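You operate a simulated robot arm through the tools that you are given. There is no shell and no other tool. Be economical: measure what you need, move in short steps, check, and stop when the job is done.

Carry out the task below with a simulated robot arm. There is one attempt and no reset: what you move stays moved.

Task
Take the small orange ring and leave it on top of the brown small carton on the top of the grey bench. Take the small black ring and put it on top of the brown carton on the top of the grey bench. Take the white stopper and leave it on top of the yellow block. Take the yellow pad and leave it on top of the closed carton on the top of the grey bench. Do these in any order.
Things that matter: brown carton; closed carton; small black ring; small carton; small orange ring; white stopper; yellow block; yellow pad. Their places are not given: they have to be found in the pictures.

Only the result counts: the job must be done as asked and must still hold three seconds after the hand-in. Knocking over, shifting, dropping, spilling or breaking anything else fails it. Lids that push on must go on centred and level and be pressed home; caps that screw on are set level and turned clockwise until they are tight.

Robot
A 6-joint arm with a three-finger gripper, fixed in place. Base frame: the origin is at the foot of the arm, x ahead of it, y to its left, z up; the work surface is at about z = 850. Readings come in mm, degrees, newtons and seconds.
Its first joint turns from -166.0 to 166.0 degrees. Payload 4.89 kg.
Tool frame: the origin (TCP) lies between the finger pads and is the grasp point; the fingertips stand 30 mm ahead of it; z points along the fingers, y is the line along which they close. Largest opening 164 mm; the body of the gripper starts 125 mm behind the TCP.
Orientation is that of the tool frame in the base frame, as a unit quaternion [x, y, z, w]. With the fingers straight down and closing along the base's y, the tool's x points along the base's -x, its y along +y and its z along -z.

Tools
- The arm moves only by the tool jog_arm. Its argument "deltas" is a list of rows, each an object (a shift or turn left out is 0, a gripper value left out holds the last) with "delta_pos": the shift along the tool's x, y, z in units of 50 mm (1.0 is 50 mm), a list of three; "rotation": the turn, a rotation vector about the tool's x, y, z in units of 6 degrees (1.0 is 6 degrees), a list of three; "grip": the opening, from 0 (shut) to 1 (fully open). In form: [{"delta_pos": [x, y, z], "rotation": [rx, ry, rz], "grip": grip}, ...]. A call has 1 to 8 rows; each row shifts and turns the commanded pose from where the row before left it, along the tool's axes as they then stand. A call with a number of a shift or a turn outside -1 to 1 is refused whole. Rows are played at 5 a second. More than 50 mm and 8.6 degrees between two rows, or a gripper value outside its range, and nothing of the call is played. Where a pose cannot be reached the arm comes as near as it can. A force on the tool above 40 N (or 10 N above the force at the start of the call, whichever is more), or a blocked arm, ends the call early, and 0.2 s more pass. Each finger travels about 108 mm/s and halts on what it meets, pressing with about 33 N; the grip force reading is that of the motor and also rises with nothing between the fingers. The clock runs only during rows and for 0.2 s after the last one: add rows that do not move to give the fingers time. The reply holds the time, the measured pose of the TCP, the force on the tool along the base axes, the opening and the grip force, in the units named above and with some noise, with the torque about the TCP (base axes, N m) and any sound that the robot's microphone picked up.
- Cameras (640 x 400 px; columns grow to the right, rows downward): "scene" is fixed at [218.2, -499.4, 1586.1]; the picture's right is [0.70, -0.71, 0.00], its down [-0.50, -0.50, -0.71] and it looks along [0.50, 0.50, -0.71] (base axes); focal length 372 px, centre (320, 200). "wrist" rides on the gripper at [76, -2, -152] in the tool frame; the picture's right is [0.02, 1.00, 0.00], its down [-0.88, 0.02, -0.47] and it looks along [-0.47, 0.01, 0.88] (tool axes); focal length 247 px, centre (320, 200).
- capture(camera): a new picture of that camera. The clock stands still meanwhile.
- move_column(by): slides the trunk up (or, below 0, down) by that many mm; the arm rides with it, the base frame stays. It gives what a move gives, with no picture.
- pixel_to_xyz(camera, pixels): for up to 12 pixels [column, row] of the newest picture of that camera ("zoom" is the newest enlarged one), the place [x, y, z] in the base frame of the surface seen there, good to about 2 mm. The clock stands still meanwhile.
- close_up(camera, box): a new picture of the part [left, top, right, bottom] of that camera's present view, enlarged. The clock stands still meanwhile.
- hand_in(): hands the job in; it is judged then, once.

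Go step by step. Measure first, check grasps and placings, and put right what went wrong. The budget is 80 turns and 38 pictures, counting those below and the enlarged ones. Unless the task says otherwise, let go and move clear before handing in, and close with one line.

The tools are called after "Request:" as a command line: name --argument value ..., lists and objects as JSON in quotes. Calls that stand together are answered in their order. jog_arm: Moves the arm, as the interface text tells. Its arguments: {"type":"object","properties":{"deltas":{"type":"array","items":{"type":"object","properties":{"delta_pos":{"type":"array","items":{"type":"number"}},"rotation":{"type":"array","items":{"type":"number"}},"grip":{"type":"number"}}}}},"required":["deltas"]} The other tools are called the same way: move_column (by) slides the trunk up or down; capture (camera) takes a picture; pixel_to_xyz (camera, pixels) gives the place of the surface under pixels of a picture; close_up (camera, box) takes an enlarged picture of a part of a camera's view; hand_in () hands the job in.

At the start:

```text
clock: 0.0
eef_pos: [685.5, -152.3, 1170.3]
orientation: [0.0, 1.0, -0.001, 0.0]
contact_force: [0.3, 0.3, -0.1]
wrist_torque: [-0.02, 0.01, 0.0]
opening: 163.8
gripper_force: 0.0
trunk travel left (down, up): [-125.0, 265.0]
```

scene: 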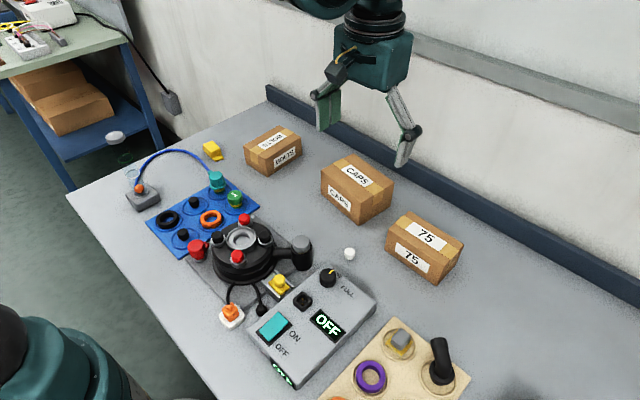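
wrist: 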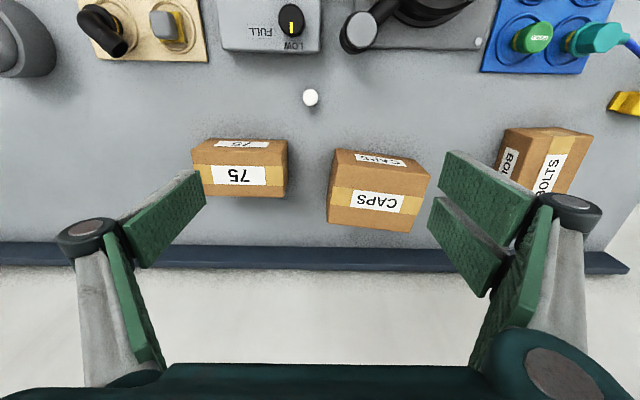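

The scene shows three cartons (BOLTS, CAPS, 75), rings on a blue board, a white piece at (349,253) and yellow items at (212,150) and (279,284). I'll look closer.

Request:
close_up --camera "scene" --box '[110, 120, 310, 245]'

Request:
close_up --camera "scene" --box '[200, 220, 480, 395]'

Request:
close_up --camera "scene" --box '[230, 110, 480, 290]'

Request:
pixel_to_xyz --camera "scene" --pixels '[[212, 150], [168, 219], [210, 219], [349, 253], [279, 284], [275, 140], [357, 173], [424, 235], [240, 238], [232, 315], [370, 376], [338, 399]]'

```text
3.20 times, centred on (210, 182) of scene
```

zoom: 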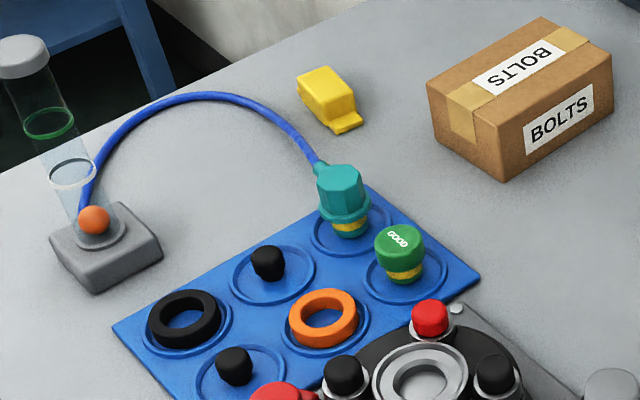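

```text
2.29 times, centred on (340, 308) of scene
```

zoom: 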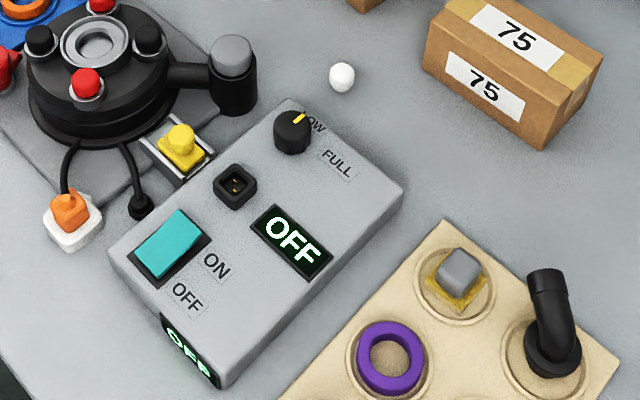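

```text
2.22 times, centred on (355, 200) of scene
```

zoom: 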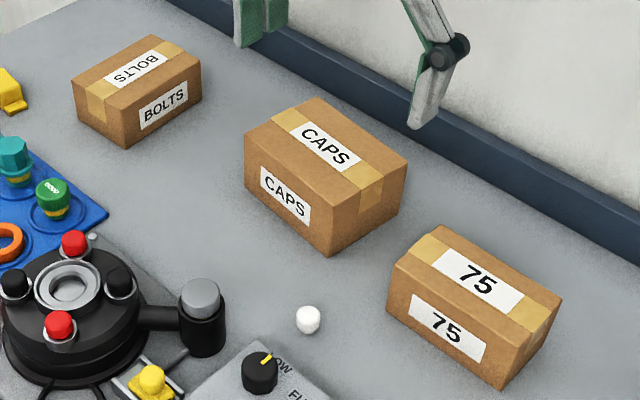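

```text
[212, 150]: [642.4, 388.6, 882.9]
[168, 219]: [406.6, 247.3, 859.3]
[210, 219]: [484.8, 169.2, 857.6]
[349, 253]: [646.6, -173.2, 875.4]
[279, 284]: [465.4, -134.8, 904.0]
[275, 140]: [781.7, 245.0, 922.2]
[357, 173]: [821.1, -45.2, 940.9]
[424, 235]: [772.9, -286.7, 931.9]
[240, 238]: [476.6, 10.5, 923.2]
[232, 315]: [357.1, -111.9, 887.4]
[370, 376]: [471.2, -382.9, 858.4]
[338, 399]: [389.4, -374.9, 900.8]
```

The visible white piece, yellow pieces and rings are located, but the bench's near right isn't visible. I'll move the wrist camera there to survey.

Request:
jog_arm --deltas '[{"delta_pos": [0.8, -0.8, 0]}, {"delta_pos": [0.8, -0.8, 0]}, {"delta_pos": [0.8, -0.8, 0]}, {"delta_pos": [0.8, -0.8, 0]}, {"delta_pos": [0.8, -0.8, 0]}]'

Request:
capture --camera "wrist"

```text
refused: row 1 steps farther than a row can; nothing moved
```

```text
32 pictures are left
```

wrist: 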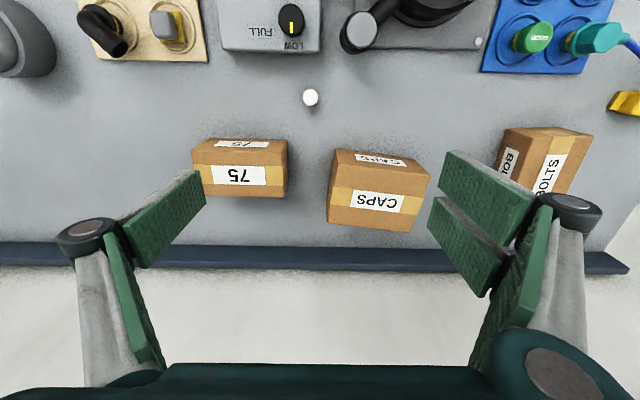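

That step was a bit too long; retry with shorter ones.

Request:
jog_arm --deltas '[{"delta_pos": [0.7, -0.7, 0]}, {"delta_pos": [0.7, -0.7, 0]}, {"delta_pos": [0.7, -0.7, 0]}, {"delta_pos": [0.7, -0.7, 0]}, {"delta_pos": [0.7, -0.7, 0]}, {"delta_pos": [0.7, -0.7, 0]}, {"delta_pos": [0.7, 0, 0]}]'

Request:
capture --camera "wrist"

```text
clock: 1.6
eef_pos: [442.7, -364.3, 1173.3]
orientation: [0.002, 1.0, 0.0, 0.0]
contact_force: [1.9, -0.2, -0.6]
wrist_torque: [0.06, 0.28, 0.03]
opening: 164.1
gripper_force: 0.2
trunk travel left (down, up): [-125.0, 265.0]
```

```text
31 pictures are left
```

wrist: 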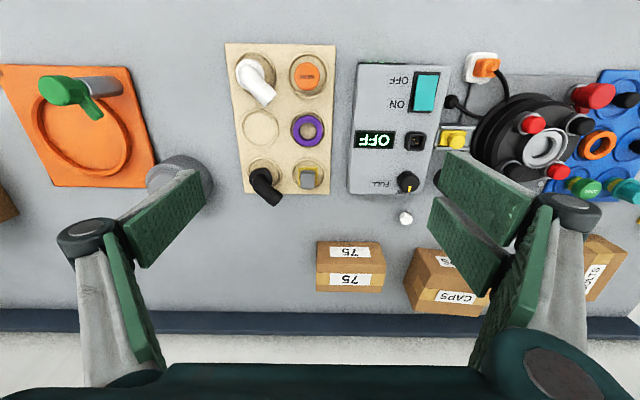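

The wooden board also carries a white elbow at (258,80), and another brown thing appears at (5,205). I'll go further right and zoom.

Request:
jog_arm --deltas '[{"delta_pos": [0, -1, 0]}, {"delta_pos": [0, -1, 0]}, {"delta_pos": [0, -1, 0]}, {"delta_pos": [0, -1, 0]}, {"delta_pos": [0, -1, 0]}]'

Request:
capture --camera "wrist"

```text
clock: 2.8
eef_pos: [438.4, -614.7, 1169.9]
orientation: [0.0, 1.0, -0.001, 0.0]
contact_force: [-1.0, 1.9, 1.3]
wrist_torque: [-0.38, -0.05, -0.04]
opening: 163.9
gripper_force: 0.0
trunk travel left (down, up): [-125.0, 265.0]
```

```text
30 pictures are left
```

wrist: 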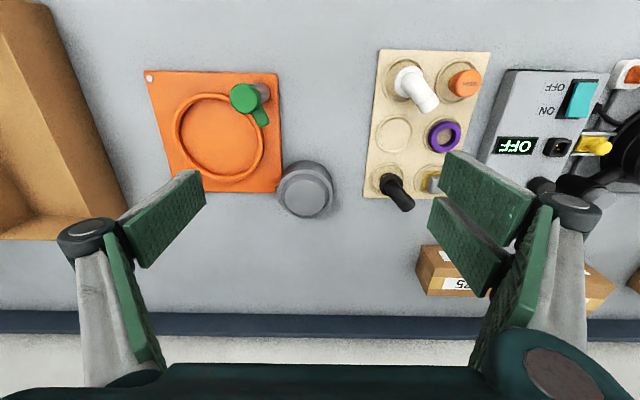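

There's a big open carton at left, so the three taped cartons are the closed ones. I'll zoom in on the white and yellow candidates.

Request:
close_up --camera "wrist" --box '[360, 40, 640, 215]'

Request:
close_up --camera "scene" --box '[190, 130, 240, 161]'

Request:
close_up --camera "scene" --box '[256, 235, 360, 300]'

```text
2.29 times, centred on (500, 128) of wrist
```

zoom: 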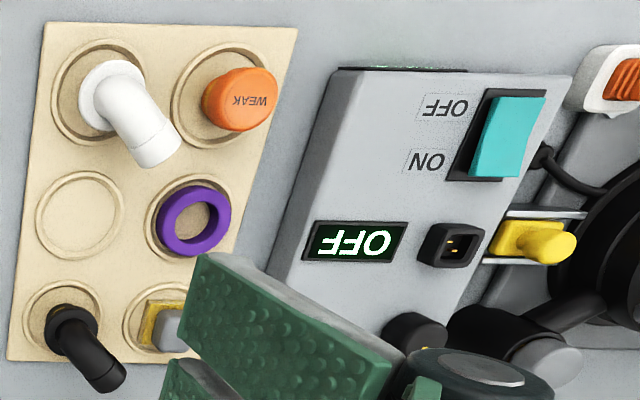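

```text
12.80 times, centred on (215, 146) of scene
```

zoom: 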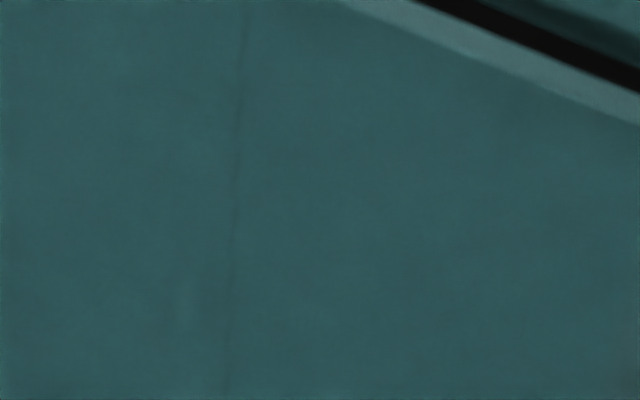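

```text
6.15 times, centred on (308, 268) of scene
```

zoom: 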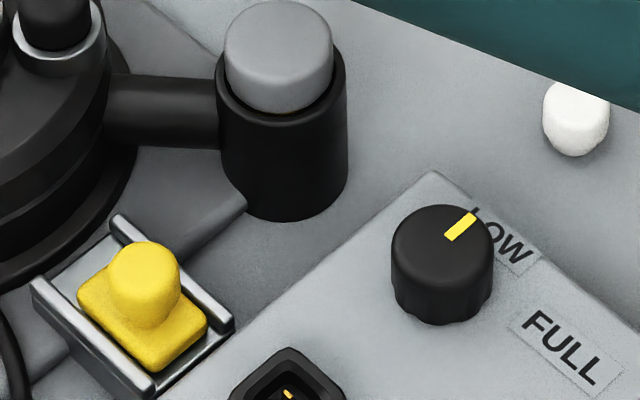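

The small white plug at (349,253) matches the loose black plugs, so it's the stopper. The yellow piece at (642,388) needs a closer look; I'll travel left.

Request:
jog_arm --deltas '[{"delta_pos": [0, 1, 0]}, {"delta_pos": [0, 1, 0]}, {"delta_pos": [0, 1, 0]}, {"delta_pos": [0, 1, 0]}, {"delta_pos": [0, 1, 0]}, {"delta_pos": [0, 1, 0]}, {"delta_pos": [0, 1, 0]}, {"delta_pos": [0, 1, 0]}]'

Request:
jog_arm --deltas '[{"delta_pos": [0, 1, 0]}, {"delta_pos": [0, 1, 0]}, {"delta_pos": [0, 1, 0]}, {"delta_pos": [0, 1, 0]}, {"delta_pos": [0, 1, 0]}, {"delta_pos": [0, 1, 0]}, {"delta_pos": [0, 1, 0]}, {"delta_pos": [0, 1, 0]}]'

Request:
jog_arm --deltas '[{"delta_pos": [0, 1, 0]}, {"delta_pos": [0, 1, 0]}, {"delta_pos": [0, 0, 1]}, {"delta_pos": [0, 0, 1]}]'

Request:
capture --camera "wrist"

```text
clock: 4.6
eef_pos: [439.9, -213.7, 1171.8]
orientation: [0.0, 1.0, 0.0, 0.0]
contact_force: [0.2, -0.9, 0.2]
wrist_torque: [0.22, 0.12, 0.0]
opening: 164.0
gripper_force: 0.1
trunk travel left (down, up): [-125.0, 265.0]
```

```text
clock: 6.4
eef_pos: [438.1, 190.2, 1168.7]
orientation: [0.001, 1.0, 0.0, 0.0]
contact_force: [-0.9, -2.1, 0.4]
wrist_torque: [0.15, -0.06, -0.01]
opening: 164.2
gripper_force: 0.1
trunk travel left (down, up): [-125.0, 265.0]
```

```text
clock: 7.5
eef_pos: [441.0, 287.0, 1075.0]
orientation: [0.0, 1.0, 0.004, -0.001]
contact_force: [-1.2, 3.3, 13.4]
wrist_torque: [1.28, 0.31, 0.05]
opening: 165.1
gripper_force: 0.1
trunk travel left (down, up): [-125.0, 265.0]
stopped in row 4: the force on the tool passed its limit at 63 N (the readings are from after the stop); the commanded pose is now the measured one
```

```text
26 pictures are left
```

wrist: 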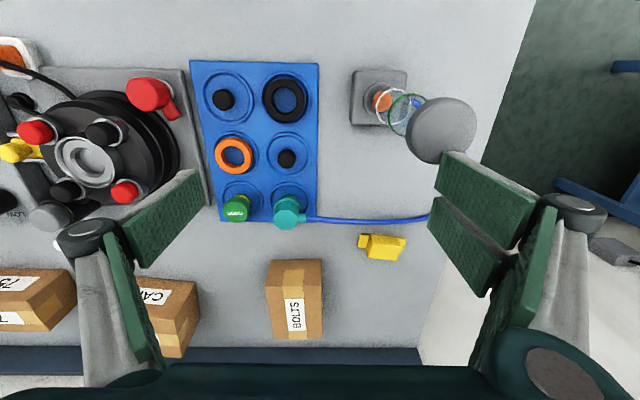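

The finger touched the tall transparent column with the grey cap (440,130). I'll lift straight up and check it.

Request:
jog_arm --deltas '[{"delta_pos": [0, 0, -1]}, {"delta_pos": [0, 0, -1]}]'

Request:
capture --camera "wrist"

Request:
capture --camera "scene"

```text
clock: 8.1
eef_pos: [442.5, 288.6, 1174.3]
orientation: [0.001, 1.0, 0.003, -0.001]
contact_force: [1.5, 0.9, 0.5]
wrist_torque: [-0.17, 0.22, -0.03]
opening: 163.7
gripper_force: 0.1
trunk travel left (down, up): [-125.0, 265.0]
```

```text
25 pictures are left
```

wrist: 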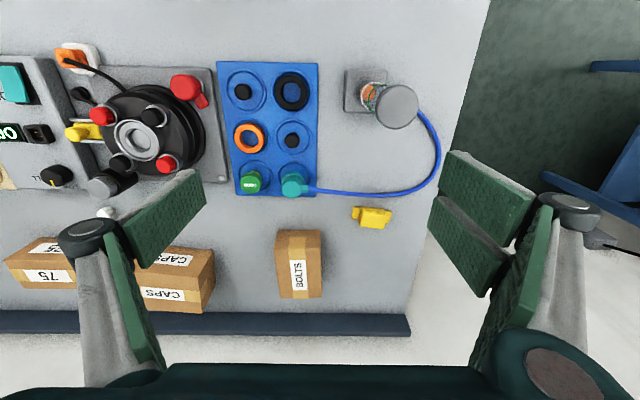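

```text
24 pictures are left
```

scene: 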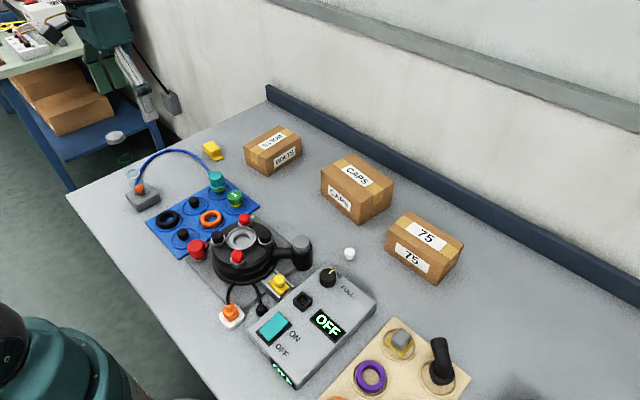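

The column still stands as before (cap at (115,137) unchanged). Now I'll zoom on the yellow piece and rings from above.

Request:
close_up --camera "wrist" --box '[330, 190, 410, 240]'

Request:
pixel_to_xyz --camera "zoom" --pixels '[[330, 200], [440, 200], [380, 170], [380, 240], [200, 180], [220, 160], [470, 180], [470, 260], [300, 270]]'

Request:
pixel_to_xyz --camera "wrist" --pixels '[[235, 139], [261, 139], [248, 126], [248, 152], [275, 92], [308, 92], [291, 76], [291, 107], [398, 105], [291, 140], [251, 183], [293, 186]]'

```text
8.00 times, centred on (370, 215) of wrist
```

zoom: 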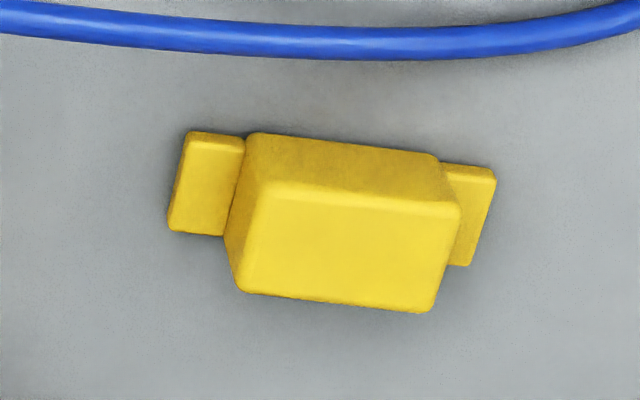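

```text
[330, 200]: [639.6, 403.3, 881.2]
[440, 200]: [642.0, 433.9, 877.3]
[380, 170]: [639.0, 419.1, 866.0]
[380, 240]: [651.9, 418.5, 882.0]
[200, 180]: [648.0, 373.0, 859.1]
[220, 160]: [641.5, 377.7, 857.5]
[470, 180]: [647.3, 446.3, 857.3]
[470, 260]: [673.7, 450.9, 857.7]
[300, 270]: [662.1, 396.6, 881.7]
```

```text
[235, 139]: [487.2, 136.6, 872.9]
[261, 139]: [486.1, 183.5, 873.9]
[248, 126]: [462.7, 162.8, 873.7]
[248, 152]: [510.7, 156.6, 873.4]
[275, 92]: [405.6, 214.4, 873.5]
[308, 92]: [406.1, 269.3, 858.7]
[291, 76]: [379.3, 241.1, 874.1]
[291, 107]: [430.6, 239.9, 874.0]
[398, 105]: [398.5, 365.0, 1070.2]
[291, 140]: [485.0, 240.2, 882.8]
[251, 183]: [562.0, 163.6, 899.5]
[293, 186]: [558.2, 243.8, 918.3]
```

The yellow piece is a block with two low ears. The "pad" must be elsewhere, so I'll look closely at the slider piece (465,-135) and the grey/yellow piece on the wooden board.

Request:
jog_arm --deltas '[{"delta_pos": [0, -1, 0]}, {"delta_pos": [0, -1, 0]}, {"delta_pos": [0, -1, 0]}, {"delta_pos": [0, -1, 0]}, {"delta_pos": [0, -1, 0]}, {"delta_pos": [0, -1, 0]}, {"delta_pos": [0, -1, 0]}, {"delta_pos": [0, -1, 0]}]'

Request:
jog_arm --deltas '[{"delta_pos": [0, -1, 0]}, {"delta_pos": [0, -1, 0]}, {"delta_pos": [0, -1, 0]}, {"delta_pos": [0.5, 0, 0.8]}, {"delta_pos": [0.5, 0, 0.8]}]'

Request:
capture --camera "wrist"

```text
clock: 9.9
eef_pos: [436.9, -112.8, 1171.0]
orientation: [0.001, 1.0, 0.002, -0.001]
contact_force: [-0.7, 0.9, -0.6]
wrist_torque: [-0.1, -0.13, 0.01]
opening: 164.0
gripper_force: 0.0
trunk travel left (down, up): [-125.0, 265.0]
```

```text
clock: 11.1
eef_pos: [389.9, -262.9, 1087.0]
orientation: [0.0, 1.0, 0.002, -0.001]
contact_force: [0.3, -0.7, -0.6]
wrist_torque: [0.05, 0.13, -0.02]
opening: 164.0
gripper_force: 0.0
trunk travel left (down, up): [-125.0, 265.0]
```

```text
22 pictures are left
```

wrist: 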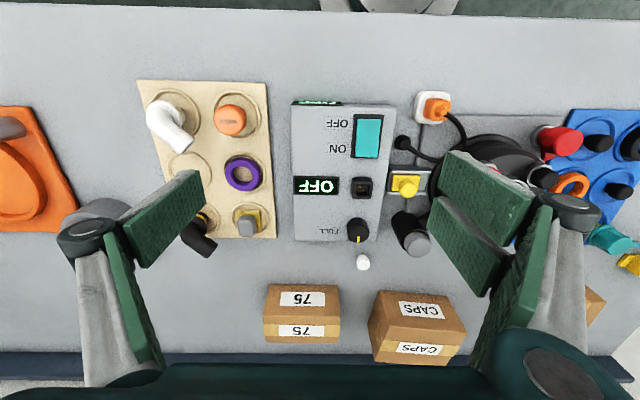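

Request:
close_up --camera "wrist" --box '[376, 150, 456, 200]'

Request:
pixel_to_xyz --camera "zoom" --pixels '[[240, 270], [180, 230], [300, 200], [180, 300], [280, 340], [330, 290], [160, 150], [160, 360], [240, 230], [210, 270], [270, 270]]'

Request:
close_up --camera "wrist" --box '[210, 195, 290, 245]'

Request:
pixel_to_xyz --camera "zoom" --pixels '[[280, 200], [300, 150], [400, 200], [220, 150], [200, 280], [300, 280]]'

```text
8.00 times, centred on (416, 175) of wrist
```

zoom: 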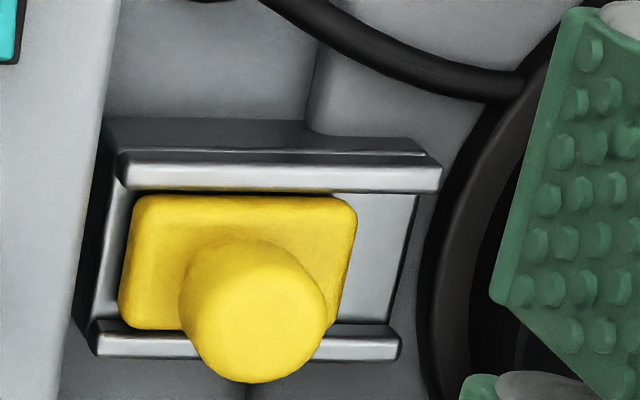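

```text
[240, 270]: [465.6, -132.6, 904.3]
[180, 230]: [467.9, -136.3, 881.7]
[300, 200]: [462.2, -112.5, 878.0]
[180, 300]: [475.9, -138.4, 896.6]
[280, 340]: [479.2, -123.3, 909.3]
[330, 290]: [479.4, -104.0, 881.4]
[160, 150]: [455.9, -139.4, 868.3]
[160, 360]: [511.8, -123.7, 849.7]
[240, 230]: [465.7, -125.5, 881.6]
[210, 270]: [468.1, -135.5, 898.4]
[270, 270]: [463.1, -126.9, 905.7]
```

```text
8.00 times, centred on (250, 220) of wrist
```

zoom: 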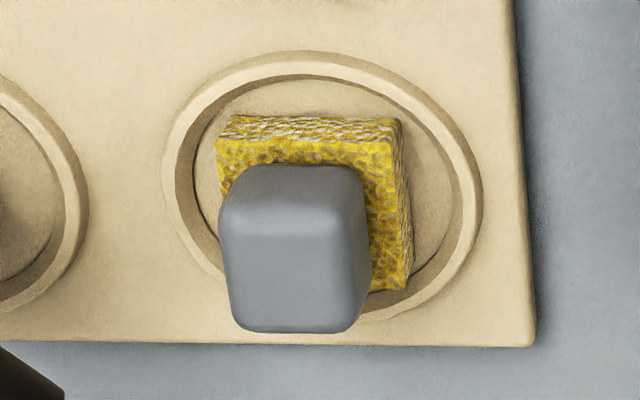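

```text
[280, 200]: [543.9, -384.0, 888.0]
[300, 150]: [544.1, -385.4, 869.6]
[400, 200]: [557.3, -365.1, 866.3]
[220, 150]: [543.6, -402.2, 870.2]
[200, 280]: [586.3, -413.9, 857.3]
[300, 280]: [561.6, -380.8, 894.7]
```

The grey handle sits on a yellow sponge: that's the yellow pad, to be lifted by its grey handle. I'll measure its handle, the cartons and the stopper.

Request:
pixel_to_xyz --camera "zoom" --pixels '[[245, 245], [345, 245], [245, 310], [345, 310], [240, 190], [345, 185], [240, 145], [390, 145], [395, 270], [295, 300]]'

Request:
pixel_to_xyz --camera "wrist" --pixels '[[272, 288], [334, 288], [268, 320], [336, 322], [382, 294], [450, 296], [376, 332], [460, 336], [362, 263], [359, 261], [367, 261], [362, 268]]'

Request:
pixel_to_xyz --camera "scene" --pixels '[[248, 145], [274, 128], [299, 141], [273, 155], [322, 174], [350, 155], [392, 180], [362, 200], [388, 232], [414, 214], [461, 243], [437, 268]]'

```text
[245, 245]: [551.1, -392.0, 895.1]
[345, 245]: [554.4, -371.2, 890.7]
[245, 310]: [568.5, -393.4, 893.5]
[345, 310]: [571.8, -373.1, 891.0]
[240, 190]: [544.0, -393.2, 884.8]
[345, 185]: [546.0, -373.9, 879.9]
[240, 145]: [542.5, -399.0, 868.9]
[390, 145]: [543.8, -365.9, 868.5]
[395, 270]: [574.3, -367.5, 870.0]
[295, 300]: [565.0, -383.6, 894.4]
```

```text
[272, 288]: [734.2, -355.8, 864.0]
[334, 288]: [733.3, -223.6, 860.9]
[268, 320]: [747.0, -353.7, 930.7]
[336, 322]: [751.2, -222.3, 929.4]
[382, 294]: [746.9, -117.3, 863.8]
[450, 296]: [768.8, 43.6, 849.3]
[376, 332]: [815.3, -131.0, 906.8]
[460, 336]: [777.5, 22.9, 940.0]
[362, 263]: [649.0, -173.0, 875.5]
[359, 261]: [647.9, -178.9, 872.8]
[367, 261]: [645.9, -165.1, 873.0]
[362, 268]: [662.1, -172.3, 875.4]
```

```text
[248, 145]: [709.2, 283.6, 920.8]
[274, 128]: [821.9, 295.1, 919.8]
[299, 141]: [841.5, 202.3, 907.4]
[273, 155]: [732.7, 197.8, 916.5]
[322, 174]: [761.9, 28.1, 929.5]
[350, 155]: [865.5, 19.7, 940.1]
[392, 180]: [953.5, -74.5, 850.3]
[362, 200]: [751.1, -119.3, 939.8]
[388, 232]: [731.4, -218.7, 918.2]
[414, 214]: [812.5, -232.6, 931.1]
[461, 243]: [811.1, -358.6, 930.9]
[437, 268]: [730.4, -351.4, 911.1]
```

Carton tops: BOLTS z≈920 (smallest), CAPS ≈940, 75 ≈931. The pad's handle is centred about (560,-382), top 895; I'll go above it with the gripper partly closed.

Request:
jog_arm --deltas '[{"delta_pos": [-0.75, -0.5, 0], "grip": 0.4}, {"delta_pos": [-0.75, -0.5, 0]}, {"delta_pos": [-0.75, -0.5, 0]}, {"delta_pos": [-0.75, -0.5, 0]}, {"delta_pos": [-0.4, -0.38, 0.6]}, {"delta_pos": [0, 0, 0.8]}, {"delta_pos": [0, 0, 0.6]}, {}]'

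Request:
capture --camera "wrist"

```text
clock: 12.9
eef_pos: [558.3, -379.6, 987.7]
orientation: [0.0, 1.0, 0.002, -0.002]
contact_force: [0.5, 0.2, 0.2]
wrist_torque: [0.02, 0.04, 0.01]
opening: 65.5
gripper_force: 0.1
trunk travel left (down, up): [-125.0, 265.0]
```

```text
19 pictures are left
```

wrist: 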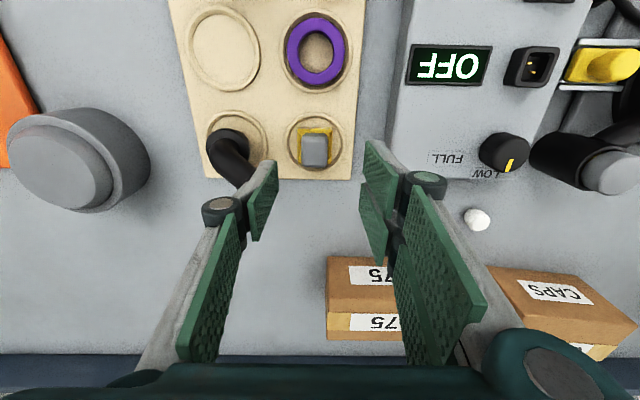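

The left finger's column passes near the black elbow (230,170); I'll measure its place and the handle again.

Request:
pixel_to_xyz --camera "wrist" --pixels '[[235, 180], [245, 172], [247, 150], [250, 165], [305, 155], [325, 155], [314, 138], [314, 164], [303, 145], [327, 145]]'

```text
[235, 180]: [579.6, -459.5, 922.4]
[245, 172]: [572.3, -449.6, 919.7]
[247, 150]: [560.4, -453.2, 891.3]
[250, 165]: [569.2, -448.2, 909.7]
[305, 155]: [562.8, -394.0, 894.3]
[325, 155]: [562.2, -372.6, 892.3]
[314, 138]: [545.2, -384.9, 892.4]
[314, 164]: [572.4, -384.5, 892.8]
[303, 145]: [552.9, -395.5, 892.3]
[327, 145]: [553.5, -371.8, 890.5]
```

Elbow edge is at y≈-447; with a 50 mm opening I clear it. Handle centre (559,-383.5); descend to TCP z≈904 and close.

Request:
jog_arm --deltas '[{"delta_pos": [-0.02, -0.08, 0], "grip": 0.31}, {"delta_pos": [0, 0, 0.6]}, {"delta_pos": [0, 0, 0.6]}, {"delta_pos": [0, 0, 0.46]}, {}, {"grip": 0}, {}, {}]'

```text
clock: 14.7
eef_pos: [561.2, -384.1, 906.8]
orientation: [0.0, 1.0, 0.003, -0.001]
contact_force: [-0.3, -0.1, -0.2]
wrist_torque: [-0.03, 0.01, -0.03]
opening: 27.1
gripper_force: 33.1
trunk travel left (down, up): [-125.0, 265.0]
```

Grasped at 27 mm with 33 N. Lift and check.

Request:
jog_arm --deltas '[{"delta_pos": [0, 0, -0.6]}, {"delta_pos": [0, 0, -0.8]}, {"delta_pos": [0, 0, -0.9]}, {"delta_pos": [0, 0, -0.7]}, {}]'

Request:
capture --camera "wrist"

```text
clock: 15.9
eef_pos: [560.3, -386.2, 1057.5]
orientation: [0.0, 1.0, 0.002, -0.001]
contact_force: [-0.2, 0.1, 0.3]
wrist_torque: [-0.03, -0.06, 0.02]
opening: 27.0
gripper_force: 32.9
trunk travel left (down, up): [-125.0, 265.0]
```

```text
18 pictures are left
```

wrist: 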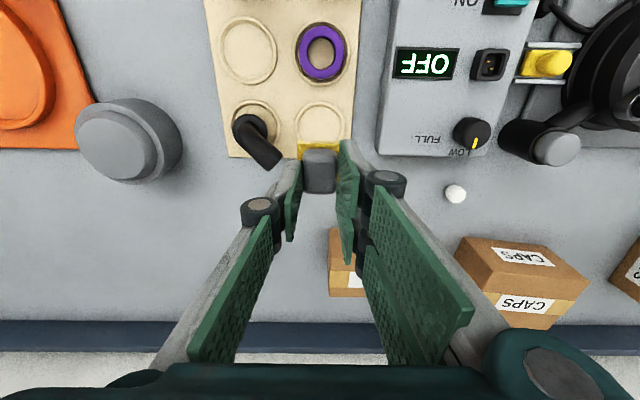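

The pad came along. Carry it over the 75 carton's centre (771,-290).

Request:
jog_arm --deltas '[{"delta_pos": [-0.844, 0.384, 0]}, {"delta_pos": [-0.844, 0.384, 0]}, {"delta_pos": [-0.844, 0.384, 0]}, {"delta_pos": [-0.844, 0.384, 0]}, {"delta_pos": [-0.844, 0.384, 0]}, {}, {"delta_pos": [0, 0, 0.6]}, {"delta_pos": [0, 0, 0.5]}]'

Request:
close_up --camera "scene" --box '[310, 120, 510, 290]'

```text
clock: 17.7
eef_pos: [772.3, -289.2, 1001.7]
orientation: [0.0, 1.0, 0.002, -0.001]
contact_force: [-1.1, 0.1, 0.0]
wrist_torque: [-0.09, -0.11, -0.01]
opening: 27.2
gripper_force: 33.0
trunk travel left (down, up): [-125.0, 265.0]
```

```text
2.35 times, centred on (410, 205) of scene
```

zoom: 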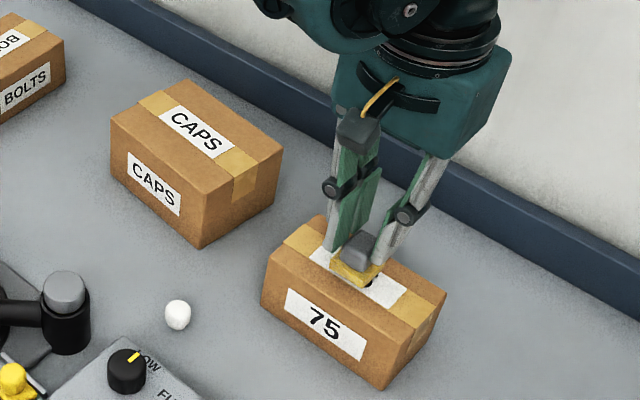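

Centred above the 75 carton. Lower gently, watching the force.

Request:
jog_arm --deltas '[{"delta_pos": [0, 0, 0.1]}, {"delta_pos": [0, 0, 0.1]}, {"delta_pos": [0, 0, 0.08]}, {}]'

```text
clock: 18.7
eef_pos: [771.9, -287.8, 988.6]
orientation: [0.0, 1.0, 0.003, 0.0]
contact_force: [3.2, -1.4, 24.2]
wrist_torque: [0.17, 0.03, 0.0]
opening: 27.0
gripper_force: 33.0
trunk travel left (down, up): [-125.0, 265.0]
```

It's resting (24 N). Ease up 2 mm, open a little, and rise.

Request:
jog_arm --deltas '[{"delta_pos": [0, 0, -0.03]}, {}, {"grip": 0.32}, {}, {"delta_pos": [0, 0, -0.5]}, {"delta_pos": [0, 0, -0.9]}, {"delta_pos": [0, 0, -0.9]}]'

Request:
close_up --camera "scene" --box '[310, 120, 510, 290]'

Request:
pixel_to_xyz --camera "zoom" --pixels '[[165, 315], [190, 315], [177, 303], [178, 322], [177, 312]]'

```text
clock: 20.3
eef_pos: [776.1, -290.8, 1105.5]
orientation: [0.0, 1.0, 0.003, -0.001]
contact_force: [1.0, -0.6, -0.7]
wrist_torque: [0.08, 0.19, -0.01]
opening: 52.7
gripper_force: 0.0
trunk travel left (down, up): [-125.0, 265.0]
```

```text
2.35 times, centred on (410, 205) of scene
```

zoom: 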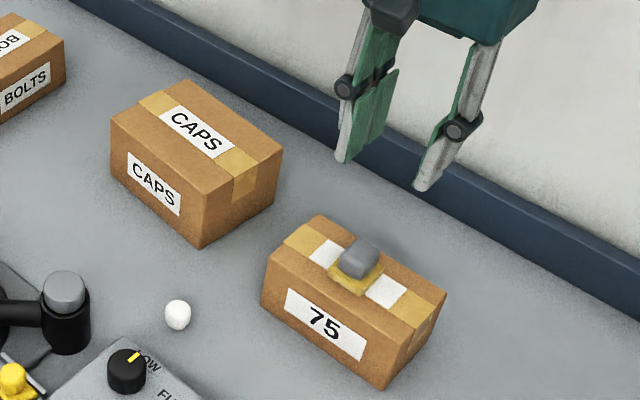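

```text
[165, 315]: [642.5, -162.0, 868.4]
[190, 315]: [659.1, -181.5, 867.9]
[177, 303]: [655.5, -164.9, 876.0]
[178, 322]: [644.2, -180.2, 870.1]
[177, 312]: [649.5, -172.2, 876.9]
```

Pad placed. Next the stopper at about (652,-172), top 876; move above it and look.

Request:
jog_arm --deltas '[{"delta_pos": [0.62, 0.6, 0]}, {"delta_pos": [0.62, 0.6, 0]}, {"delta_pos": [0.62, 0.6, 0]}, {"delta_pos": [0.62, 0.58, 0]}, {"delta_pos": [0, 0, 0.8]}, {"delta_pos": [0, 0, 0.8]}, {"delta_pos": [0, 0, 0.7]}, {}]'

Request:
close_up --camera "wrist" --box '[240, 80, 400, 180]'

Request:
pixel_to_xyz --camera "zoom" --pixels '[[260, 180], [320, 180], [290, 200], [290, 240], [320, 220], [340, 240]]'

```text
clock: 22.1
eef_pos: [647.7, -168.8, 987.4]
orientation: [0.001, 1.0, 0.003, -0.001]
contact_force: [-0.6, 0.1, 0.0]
wrist_torque: [-0.02, 0.05, -0.02]
opening: 52.6
gripper_force: 0.1
trunk travel left (down, up): [-125.0, 265.0]
```

```text
4.00 times, centred on (320, 130) of wrist
```

zoom: 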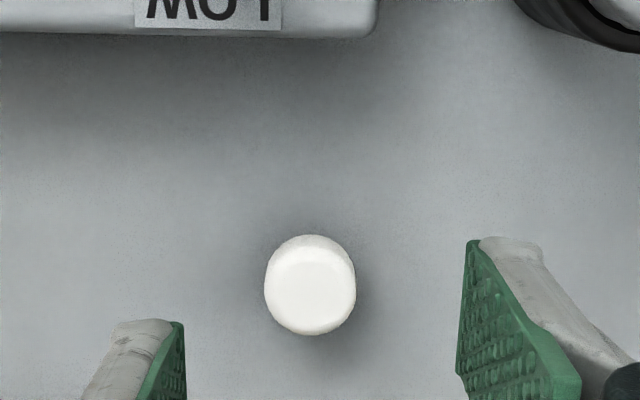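

```text
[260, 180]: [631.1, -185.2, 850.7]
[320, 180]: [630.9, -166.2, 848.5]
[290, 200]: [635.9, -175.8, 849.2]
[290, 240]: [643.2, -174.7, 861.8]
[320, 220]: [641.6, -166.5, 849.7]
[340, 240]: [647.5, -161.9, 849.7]
```

Request:
pixel_to_xyz --camera "zoom" --pixels '[[270, 290], [350, 290], [310, 270], [310, 325], [310, 295], [310, 240]]'

```text
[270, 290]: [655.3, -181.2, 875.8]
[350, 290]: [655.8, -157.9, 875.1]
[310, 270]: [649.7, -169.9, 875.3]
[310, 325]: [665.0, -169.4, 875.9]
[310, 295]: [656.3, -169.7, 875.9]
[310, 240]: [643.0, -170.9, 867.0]
```

Stopper centre (654,-170), 25 mm wide, top 876. Descend to TCP z≈886 and close.

Request:
jog_arm --deltas '[{"delta_pos": [-0.13, -0.02, 0]}, {"delta_pos": [0, 0, 0.7]}, {"delta_pos": [0, 0, 0.7]}, {"delta_pos": [0, 0, 0.6]}, {}, {"grip": 0}, {}, {}]'

```text
clock: 23.9
eef_pos: [653.8, -168.3, 892.0]
orientation: [0.0, 1.0, 0.002, 0.0]
contact_force: [0.3, 0.8, -0.2]
wrist_torque: [-0.01, 0.02, -0.01]
opening: 22.9
gripper_force: 33.2
trunk travel left (down, up): [-125.0, 265.0]
```

Gripped at 23 mm. Lift and carry it at z≈1050 towards the yellow block (≈(654,410)).

Request:
jog_arm --deltas '[{"delta_pos": [0, 0, -0.8]}, {"delta_pos": [0, 0, -0.9]}, {"delta_pos": [0, 0, -0.9]}, {"delta_pos": [0, 0, -0.8]}, {"delta_pos": [0, 0.9, 0]}, {"delta_pos": [0, 0.9, 0]}, {"delta_pos": [0, 0.9, 0]}, {"delta_pos": [0, 0.9, 0]}]'

Request:
jog_arm --deltas '[{"delta_pos": [0, 0.9, 0]}, {"delta_pos": [0, 0.9, 0]}, {"delta_pos": [0, 0.9, 0]}, {"delta_pos": [0, 0.9, 0]}, {"delta_pos": [0, 0.9, 0]}, {"delta_pos": [0, 0.9, 0]}, {"delta_pos": [0, 0.9, 0]}, {"delta_pos": [0, 0.9, 0]}]'

Request:
jog_arm --deltas '[{"delta_pos": [0, 0.75, 0]}, {}]'

Request:
capture --camera "wrist"

```text
clock: 25.7
eef_pos: [655.2, 6.6, 1059.8]
orientation: [0.0, 1.0, 0.003, -0.001]
contact_force: [-0.6, -1.7, -0.5]
wrist_torque: [0.21, 0.0, 0.0]
opening: 22.9
gripper_force: 32.8
trunk travel left (down, up): [-125.0, 265.0]
```

```text
clock: 27.5
eef_pos: [652.3, 365.4, 1068.4]
orientation: [0.0, 1.0, 0.004, -0.001]
contact_force: [0.1, -1.3, 0.4]
wrist_torque: [0.25, -0.02, 0.01]
opening: 22.7
gripper_force: 33.1
trunk travel left (down, up): [-125.0, 265.0]
```

```text
clock: 28.1
eef_pos: [655.1, 405.0, 1067.3]
orientation: [-0.001, 1.0, 0.003, -0.001]
contact_force: [0.8, 0.2, -0.4]
wrist_torque: [-0.01, 0.04, 0.03]
opening: 22.6
gripper_force: 33.0
trunk travel left (down, up): [-125.0, 265.0]
```

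```text
14 pictures are left
```

wrist: 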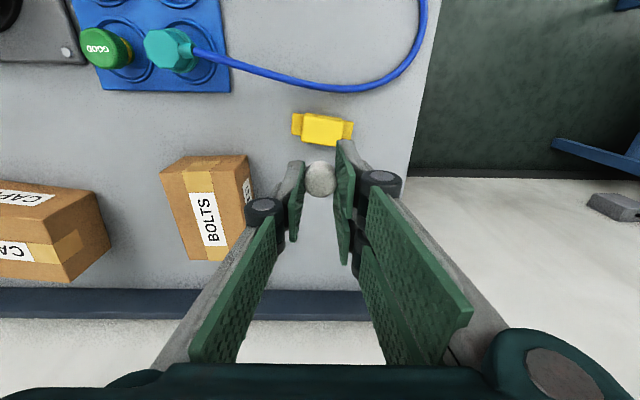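

Stopper held at (320,178); measure the block top and the cable.

Request:
pixel_to_xyz --camera "wrist" --pixels '[[304, 124], [342, 129], [340, 142], [303, 137], [322, 133], [322, 144], [322, 122], [330, 87], [280, 80], [380, 80]]'

```text
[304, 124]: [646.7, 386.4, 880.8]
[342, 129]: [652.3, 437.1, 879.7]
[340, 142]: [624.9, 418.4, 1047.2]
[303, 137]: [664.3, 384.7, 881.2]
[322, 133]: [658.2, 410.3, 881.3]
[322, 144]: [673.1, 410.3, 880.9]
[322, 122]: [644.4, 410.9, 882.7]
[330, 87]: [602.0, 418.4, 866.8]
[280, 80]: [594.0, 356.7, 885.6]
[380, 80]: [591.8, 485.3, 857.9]
```

Block top centre ≈(658,411), z 881. Align and lower to about 10 mm above contact.

Request:
jog_arm --deltas '[{"delta_pos": [-0.06, 0.12, 0]}, {"delta_pos": [0, 0, 0.9]}, {"delta_pos": [0, 0, 0.9]}, {"delta_pos": [0, 0, 0.7]}, {}]'

Request:
jog_arm --deltas '[{"delta_pos": [0, 0, 0.1]}, {}]'

```text
clock: 29.3
eef_pos: [660.6, 410.3, 939.6]
orientation: [0.001, 1.0, 0.003, -0.001]
contact_force: [0.2, 0.4, -0.3]
wrist_torque: [-0.03, 0.04, -0.02]
opening: 22.8
gripper_force: 33.2
trunk travel left (down, up): [-125.0, 265.0]
```

```text
clock: 29.9
eef_pos: [660.8, 409.6, 933.7]
orientation: [-0.001, 1.0, 0.003, -0.001]
contact_force: [0.5, 0.2, 0.5]
wrist_torque: [-0.02, -0.04, -0.01]
opening: 22.8
gripper_force: 33.0
trunk travel left (down, up): [-125.0, 265.0]
```

Request:
jog_arm --deltas '[{"delta_pos": [0.04, 0, 0.08]}, {"delta_pos": [0, 0, 0.05]}, {}]'

```text
clock: 30.7
eef_pos: [658.0, 412.5, 927.7]
orientation: [0.001, 1.0, 0.003, -0.001]
contact_force: [0.1, -0.3, 0.0]
wrist_torque: [-0.02, -0.02, -0.02]
opening: 22.5
gripper_force: 33.4
trunk travel left (down, up): [-125.0, 265.0]
```

No contact yet; lower in 2 mm steps.

Request:
jog_arm --deltas '[{"delta_pos": [0, 0, 0.05]}, {}]'

Request:
jog_arm --deltas '[{"delta_pos": [0, 0, 0.04]}, {}]'

```text
clock: 31.3
eef_pos: [656.9, 411.6, 924.9]
orientation: [0.0, 1.0, 0.003, -0.001]
contact_force: [-1.1, -0.3, -0.3]
wrist_torque: [0.01, 0.02, 0.01]
opening: 22.7
gripper_force: 33.2
trunk travel left (down, up): [-125.0, 265.0]
```

```text
clock: 31.9
eef_pos: [658.6, 412.4, 922.7]
orientation: [0.0, 1.0, 0.003, -0.001]
contact_force: [0.8, 0.8, 7.6]
wrist_torque: [-0.03, -0.01, 0.02]
opening: 22.7
gripper_force: 32.9
trunk travel left (down, up): [-125.0, 265.0]
```

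Contact (7.6 N). Release, rise and check.

Request:
jog_arm --deltas '[{"grip": 0.26}, {}, {}, {"delta_pos": [0, 0, -0.4]}, {"delta_pos": [0, 0, -0.9]}, {"delta_pos": [0, 0, -0.9]}, {"delta_pos": [0, 0, -0.9]}]'

Request:
capture --camera "wrist"

```text
clock: 33.5
eef_pos: [658.5, 414.2, 1080.6]
orientation: [0.001, 1.0, 0.003, -0.001]
contact_force: [1.4, 0.9, -0.8]
wrist_torque: [-0.07, 0.12, 0.02]
opening: 42.7
gripper_force: 0.1
trunk travel left (down, up): [-125.0, 265.0]
```

```text
13 pictures are left
```

wrist: 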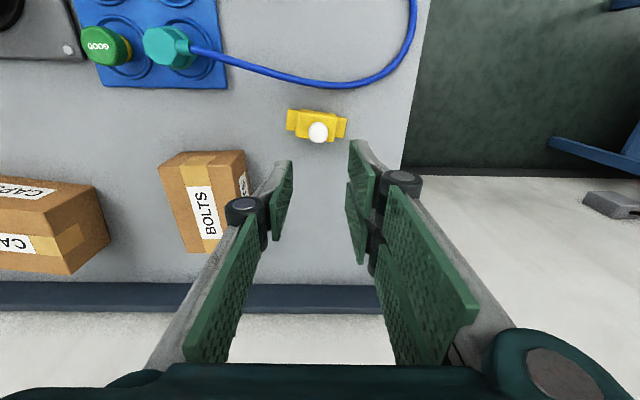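

The stopper stands on the block. Next the orange ring at (487,160): move above it and look at its clearances.

Request:
jog_arm --deltas '[{"delta_pos": [0.49, -0.726, 0]}, {"delta_pos": [0.49, -0.726, 0]}, {"delta_pos": [0.49, -0.726, 0]}, {"delta_pos": [0.49, -0.726, 0]}, {"delta_pos": [0.49, -0.726, 0]}, {"delta_pos": [0.49, -0.726, 0]}, {"delta_pos": [0.49, -0.726, 0], "grip": 0.45}, {}]'

Request:
jog_arm --deltas '[{"delta_pos": [0, 0, 0.8]}, {"delta_pos": [0, 0, 0.8]}, {}]'

Request:
capture --camera "wrist"

```text
clock: 35.3
eef_pos: [482.5, 156.0, 1077.4]
orientation: [0.0, 1.0, 0.003, -0.002]
contact_force: [-0.6, -0.1, -0.5]
wrist_torque: [-0.07, -0.1, 0.02]
opening: 73.7
gripper_force: 0.0
trunk travel left (down, up): [-125.0, 265.0]
```

```text
clock: 36.1
eef_pos: [483.3, 156.4, 997.1]
orientation: [0.0, 1.0, 0.003, -0.001]
contact_force: [-0.8, 0.5, 0.0]
wrist_torque: [-0.01, 0.0, 0.03]
opening: 74.0
gripper_force: 0.0
trunk travel left (down, up): [-125.0, 265.0]
```

```text
12 pictures are left
```

wrist: 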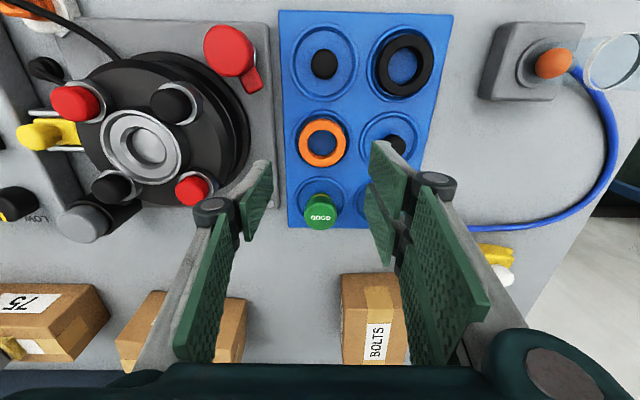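

Request:
pixel_to_xyz --camera "wrist" --pixels '[[301, 143], [344, 143], [322, 122], [322, 164], [270, 120], [245, 130], [258, 75], [208, 190], [405, 143], [322, 145], [275, 200], [312, 142]]'

```text
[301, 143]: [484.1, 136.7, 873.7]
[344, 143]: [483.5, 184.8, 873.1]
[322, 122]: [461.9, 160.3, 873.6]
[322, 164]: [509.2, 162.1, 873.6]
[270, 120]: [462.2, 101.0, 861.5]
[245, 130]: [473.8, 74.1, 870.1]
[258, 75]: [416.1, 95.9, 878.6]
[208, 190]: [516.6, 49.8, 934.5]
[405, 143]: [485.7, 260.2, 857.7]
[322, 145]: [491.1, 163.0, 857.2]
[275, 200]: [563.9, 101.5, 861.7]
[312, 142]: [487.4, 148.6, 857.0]
```

Ring centre (485.5,161), 50 mm across, top 873.7; plate edge at y≈102 leaves room. Descend.

Request:
jog_arm --deltas '[{"delta_pos": [-0.04, 0.09, 0]}, {"delta_pos": [0, 0, 0.8]}, {"delta_pos": [0, 0, 0.8]}, {"delta_pos": [0, 0, 0.48]}, {}]'

```text
clock: 37.3
eef_pos: [484.0, 163.0, 891.8]
orientation: [0.0, 1.0, 0.002, -0.001]
contact_force: [0.0, -0.3, 0.7]
wrist_torque: [0.0, 0.03, 0.01]
opening: 73.6
gripper_force: 0.1
trunk travel left (down, up): [-125.0, 265.0]
```

Request:
jog_arm --deltas '[{"delta_pos": [-0.02, -0.03, 0.02]}, {"grip": 0.1}, {}, {}]'

```text
clock: 38.5
eef_pos: [485.1, 161.4, 892.3]
orientation: [0.0, 1.0, 0.002, 0.0]
contact_force: [-4.5, -4.8, 27.7]
wrist_torque: [-1.04, 0.17, -0.15]
opening: 51.5
gripper_force: 32.7
trunk travel left (down, up): [-125.0, 265.0]
stopped in row 4: the force on the tool passed its limit at 41 N (the readings are from after the stop); the commanded pose is now the measured one
```

Fingers hold the ring (51.5 mm) but tips press lightly on the board. Lift slowly and check.

Request:
jog_arm --deltas '[{"delta_pos": [0, 0, -0.04]}, {"delta_pos": [0, 0, -0.04], "grip": 0.0}, {}, {"delta_pos": [0, 0, -0.3]}, {"delta_pos": [0, 0, -0.6]}, {}]'

Request:
capture --camera "wrist"

```text
clock: 39.9
eef_pos: [485.7, 160.2, 939.0]
orientation: [-0.001, 1.0, 0.003, 0.0]
contact_force: [0.7, -0.5, 0.5]
wrist_torque: [-0.01, 0.0, -0.03]
opening: 51.3
gripper_force: 32.7
trunk travel left (down, up): [-125.0, 265.0]
```

```text
11 pictures are left
```

wrist: 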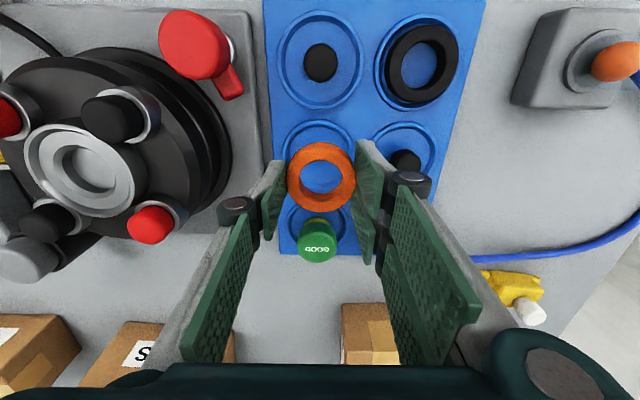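

Ring is held. Lift and carry it to the BOLTS carton (≈(772,243), top 920).

Request:
jog_arm --deltas '[{"delta_pos": [0, 0, -0.9]}, {"delta_pos": [0, 0, -0.9]}, {"delta_pos": [-0.82, 0.237, 0]}, {"delta_pos": [-0.82, 0.237, 0]}, {"delta_pos": [-0.82, 0.237, 0]}, {"delta_pos": [-0.82, 0.237, 0]}, {"delta_pos": [-0.82, 0.237, 0]}, {"delta_pos": [-0.82, 0.237, 0]}]'

Request:
jog_arm --deltas '[{"delta_pos": [-0.82, 0.237, 0]}, {}, {"delta_pos": [0, 0, 0.6]}, {}]'

Request:
close_up --camera "scene" --box '[190, 70, 350, 190]'

```text
clock: 41.6
eef_pos: [728.0, 229.5, 1030.0]
orientation: [0.0, 1.0, 0.003, 0.0]
contact_force: [-1.2, -0.8, 1.1]
wrist_torque: [0.07, -0.27, 0.0]
opening: 51.4
gripper_force: 32.9
trunk travel left (down, up): [-125.0, 265.0]
```

```text
clock: 42.6
eef_pos: [770.2, 243.0, 999.3]
orientation: [-0.001, 1.0, 0.003, -0.001]
contact_force: [-0.6, -0.3, 0.0]
wrist_torque: [0.02, 0.0, -0.02]
opening: 51.2
gripper_force: 33.0
trunk travel left (down, up): [-125.0, 265.0]
```

```text
3.33 times, centred on (270, 130) of scene
```

zoom: 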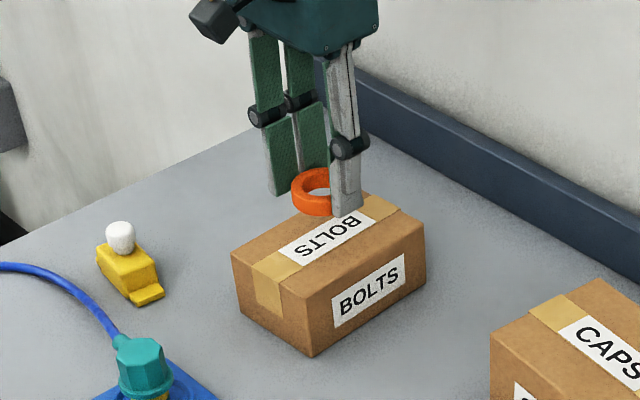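

The ring is above the carton. Lower.

Request:
jog_arm --deltas '[{"delta_pos": [-0.02, 0, 0.6]}, {}, {"delta_pos": [0, 0, 0.08]}, {}]'

Request:
jog_arm --deltas '[{"delta_pos": [0, 0, 0.06]}, {}]'

```text
clock: 43.6
eef_pos: [772.8, 242.1, 965.9]
orientation: [0.0, 1.0, 0.002, -0.001]
contact_force: [-0.6, -0.3, -0.2]
wrist_torque: [-0.02, 0.0, 0.0]
opening: 51.1
gripper_force: 33.2
trunk travel left (down, up): [-125.0, 265.0]
```

```text
clock: 44.2
eef_pos: [774.3, 242.6, 962.2]
orientation: [0.0, 1.0, 0.003, -0.001]
contact_force: [0.5, -0.3, 0.2]
wrist_torque: [0.01, -0.05, 0.01]
opening: 51.3
gripper_force: 33.0
trunk travel left (down, up): [-125.0, 265.0]
```

Request:
jog_arm --deltas '[{"delta_pos": [0, 0, 0.06]}, {}]'

Request:
jog_arm --deltas '[{"delta_pos": [0, 0, 0.04]}, {}]'

```text
clock: 44.9
eef_pos: [774.1, 242.6, 960.3]
orientation: [0.0, 1.0, 0.002, -0.001]
contact_force: [0.3, -0.2, 0.4]
wrist_torque: [-0.03, -0.01, 0.03]
opening: 51.6
gripper_force: 32.5
trunk travel left (down, up): [-125.0, 265.0]
```

```text
clock: 45.5
eef_pos: [772.0, 241.8, 957.0]
orientation: [0.0, 1.0, 0.003, 0.0]
contact_force: [0.4, 0.5, -1.2]
wrist_torque: [-0.01, 0.0, 0.0]
opening: 51.5
gripper_force: 32.7
trunk travel left (down, up): [-125.0, 265.0]
```

Request:
jog_arm --deltas '[{"delta_pos": [0, 0, 0.04]}, {}]'

Request:
close_up --camera "scene" --box '[230, 100, 330, 175]'

```text
clock: 46.0
eef_pos: [772.8, 243.4, 954.0]
orientation: [0.0, 1.0, 0.003, -0.002]
contact_force: [-0.3, 0.1, 0.7]
wrist_torque: [0.05, -0.01, 0.0]
opening: 51.4
gripper_force: 32.5
trunk travel left (down, up): [-125.0, 265.0]
```

```text
5.33 times, centred on (280, 138) of scene
```

zoom: 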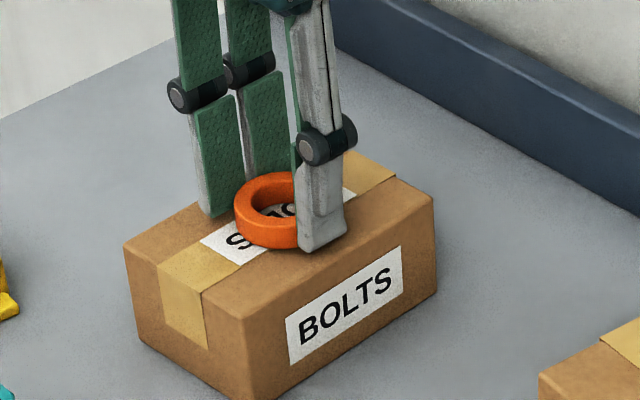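

Nearly touching; a few mm more.

Request:
jog_arm --deltas '[{"delta_pos": [0, 0, 0.03]}, {}]'

Request:
jog_arm --deltas '[{"delta_pos": [0, 0, 0.03]}, {}]'

```text
clock: 46.6
eef_pos: [773.5, 242.7, 953.5]
orientation: [0.0, 1.0, 0.003, -0.001]
contact_force: [0.9, 0.6, 1.2]
wrist_torque: [-0.06, -0.04, 0.01]
opening: 51.5
gripper_force: 33.4
trunk travel left (down, up): [-125.0, 265.0]
```

```text
clock: 47.2
eef_pos: [773.6, 243.3, 952.9]
orientation: [0.0, 1.0, 0.003, 0.0]
contact_force: [2.7, -0.5, 23.0]
wrist_torque: [-0.52, -0.09, 0.05]
opening: 51.2
gripper_force: 33.2
trunk travel left (down, up): [-125.0, 265.0]
```

Contact (23 N). Ease up 1 mm, release, rise.

Request:
jog_arm --deltas '[{"delta_pos": [0, 0, -0.03]}, {}, {"grip": 0.36}, {"grip": 0.42}, {}, {"delta_pos": [0, 0, -0.4]}, {"delta_pos": [0, 0, -0.9]}, {"delta_pos": [0, 0, -0.9]}]'

Request:
capture --camera "scene"

```text
clock: 49.0
eef_pos: [774.7, 244.2, 1064.7]
orientation: [0.0, 1.0, 0.002, -0.001]
contact_force: [1.1, 0.9, -0.9]
wrist_torque: [-0.05, 0.2, 0.02]
opening: 68.7
gripper_force: 0.0
trunk travel left (down, up): [-125.0, 265.0]
```

```text
8 pictures are left
```

scene: 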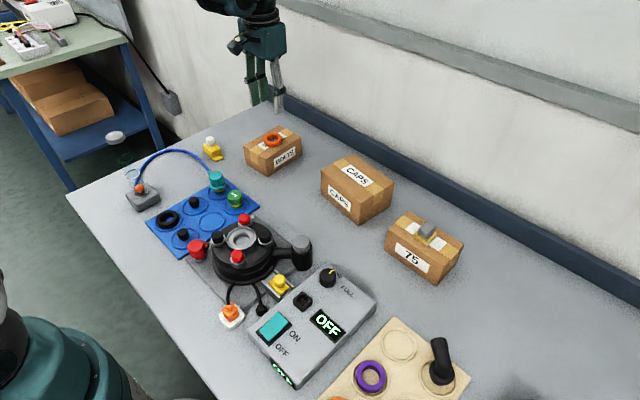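

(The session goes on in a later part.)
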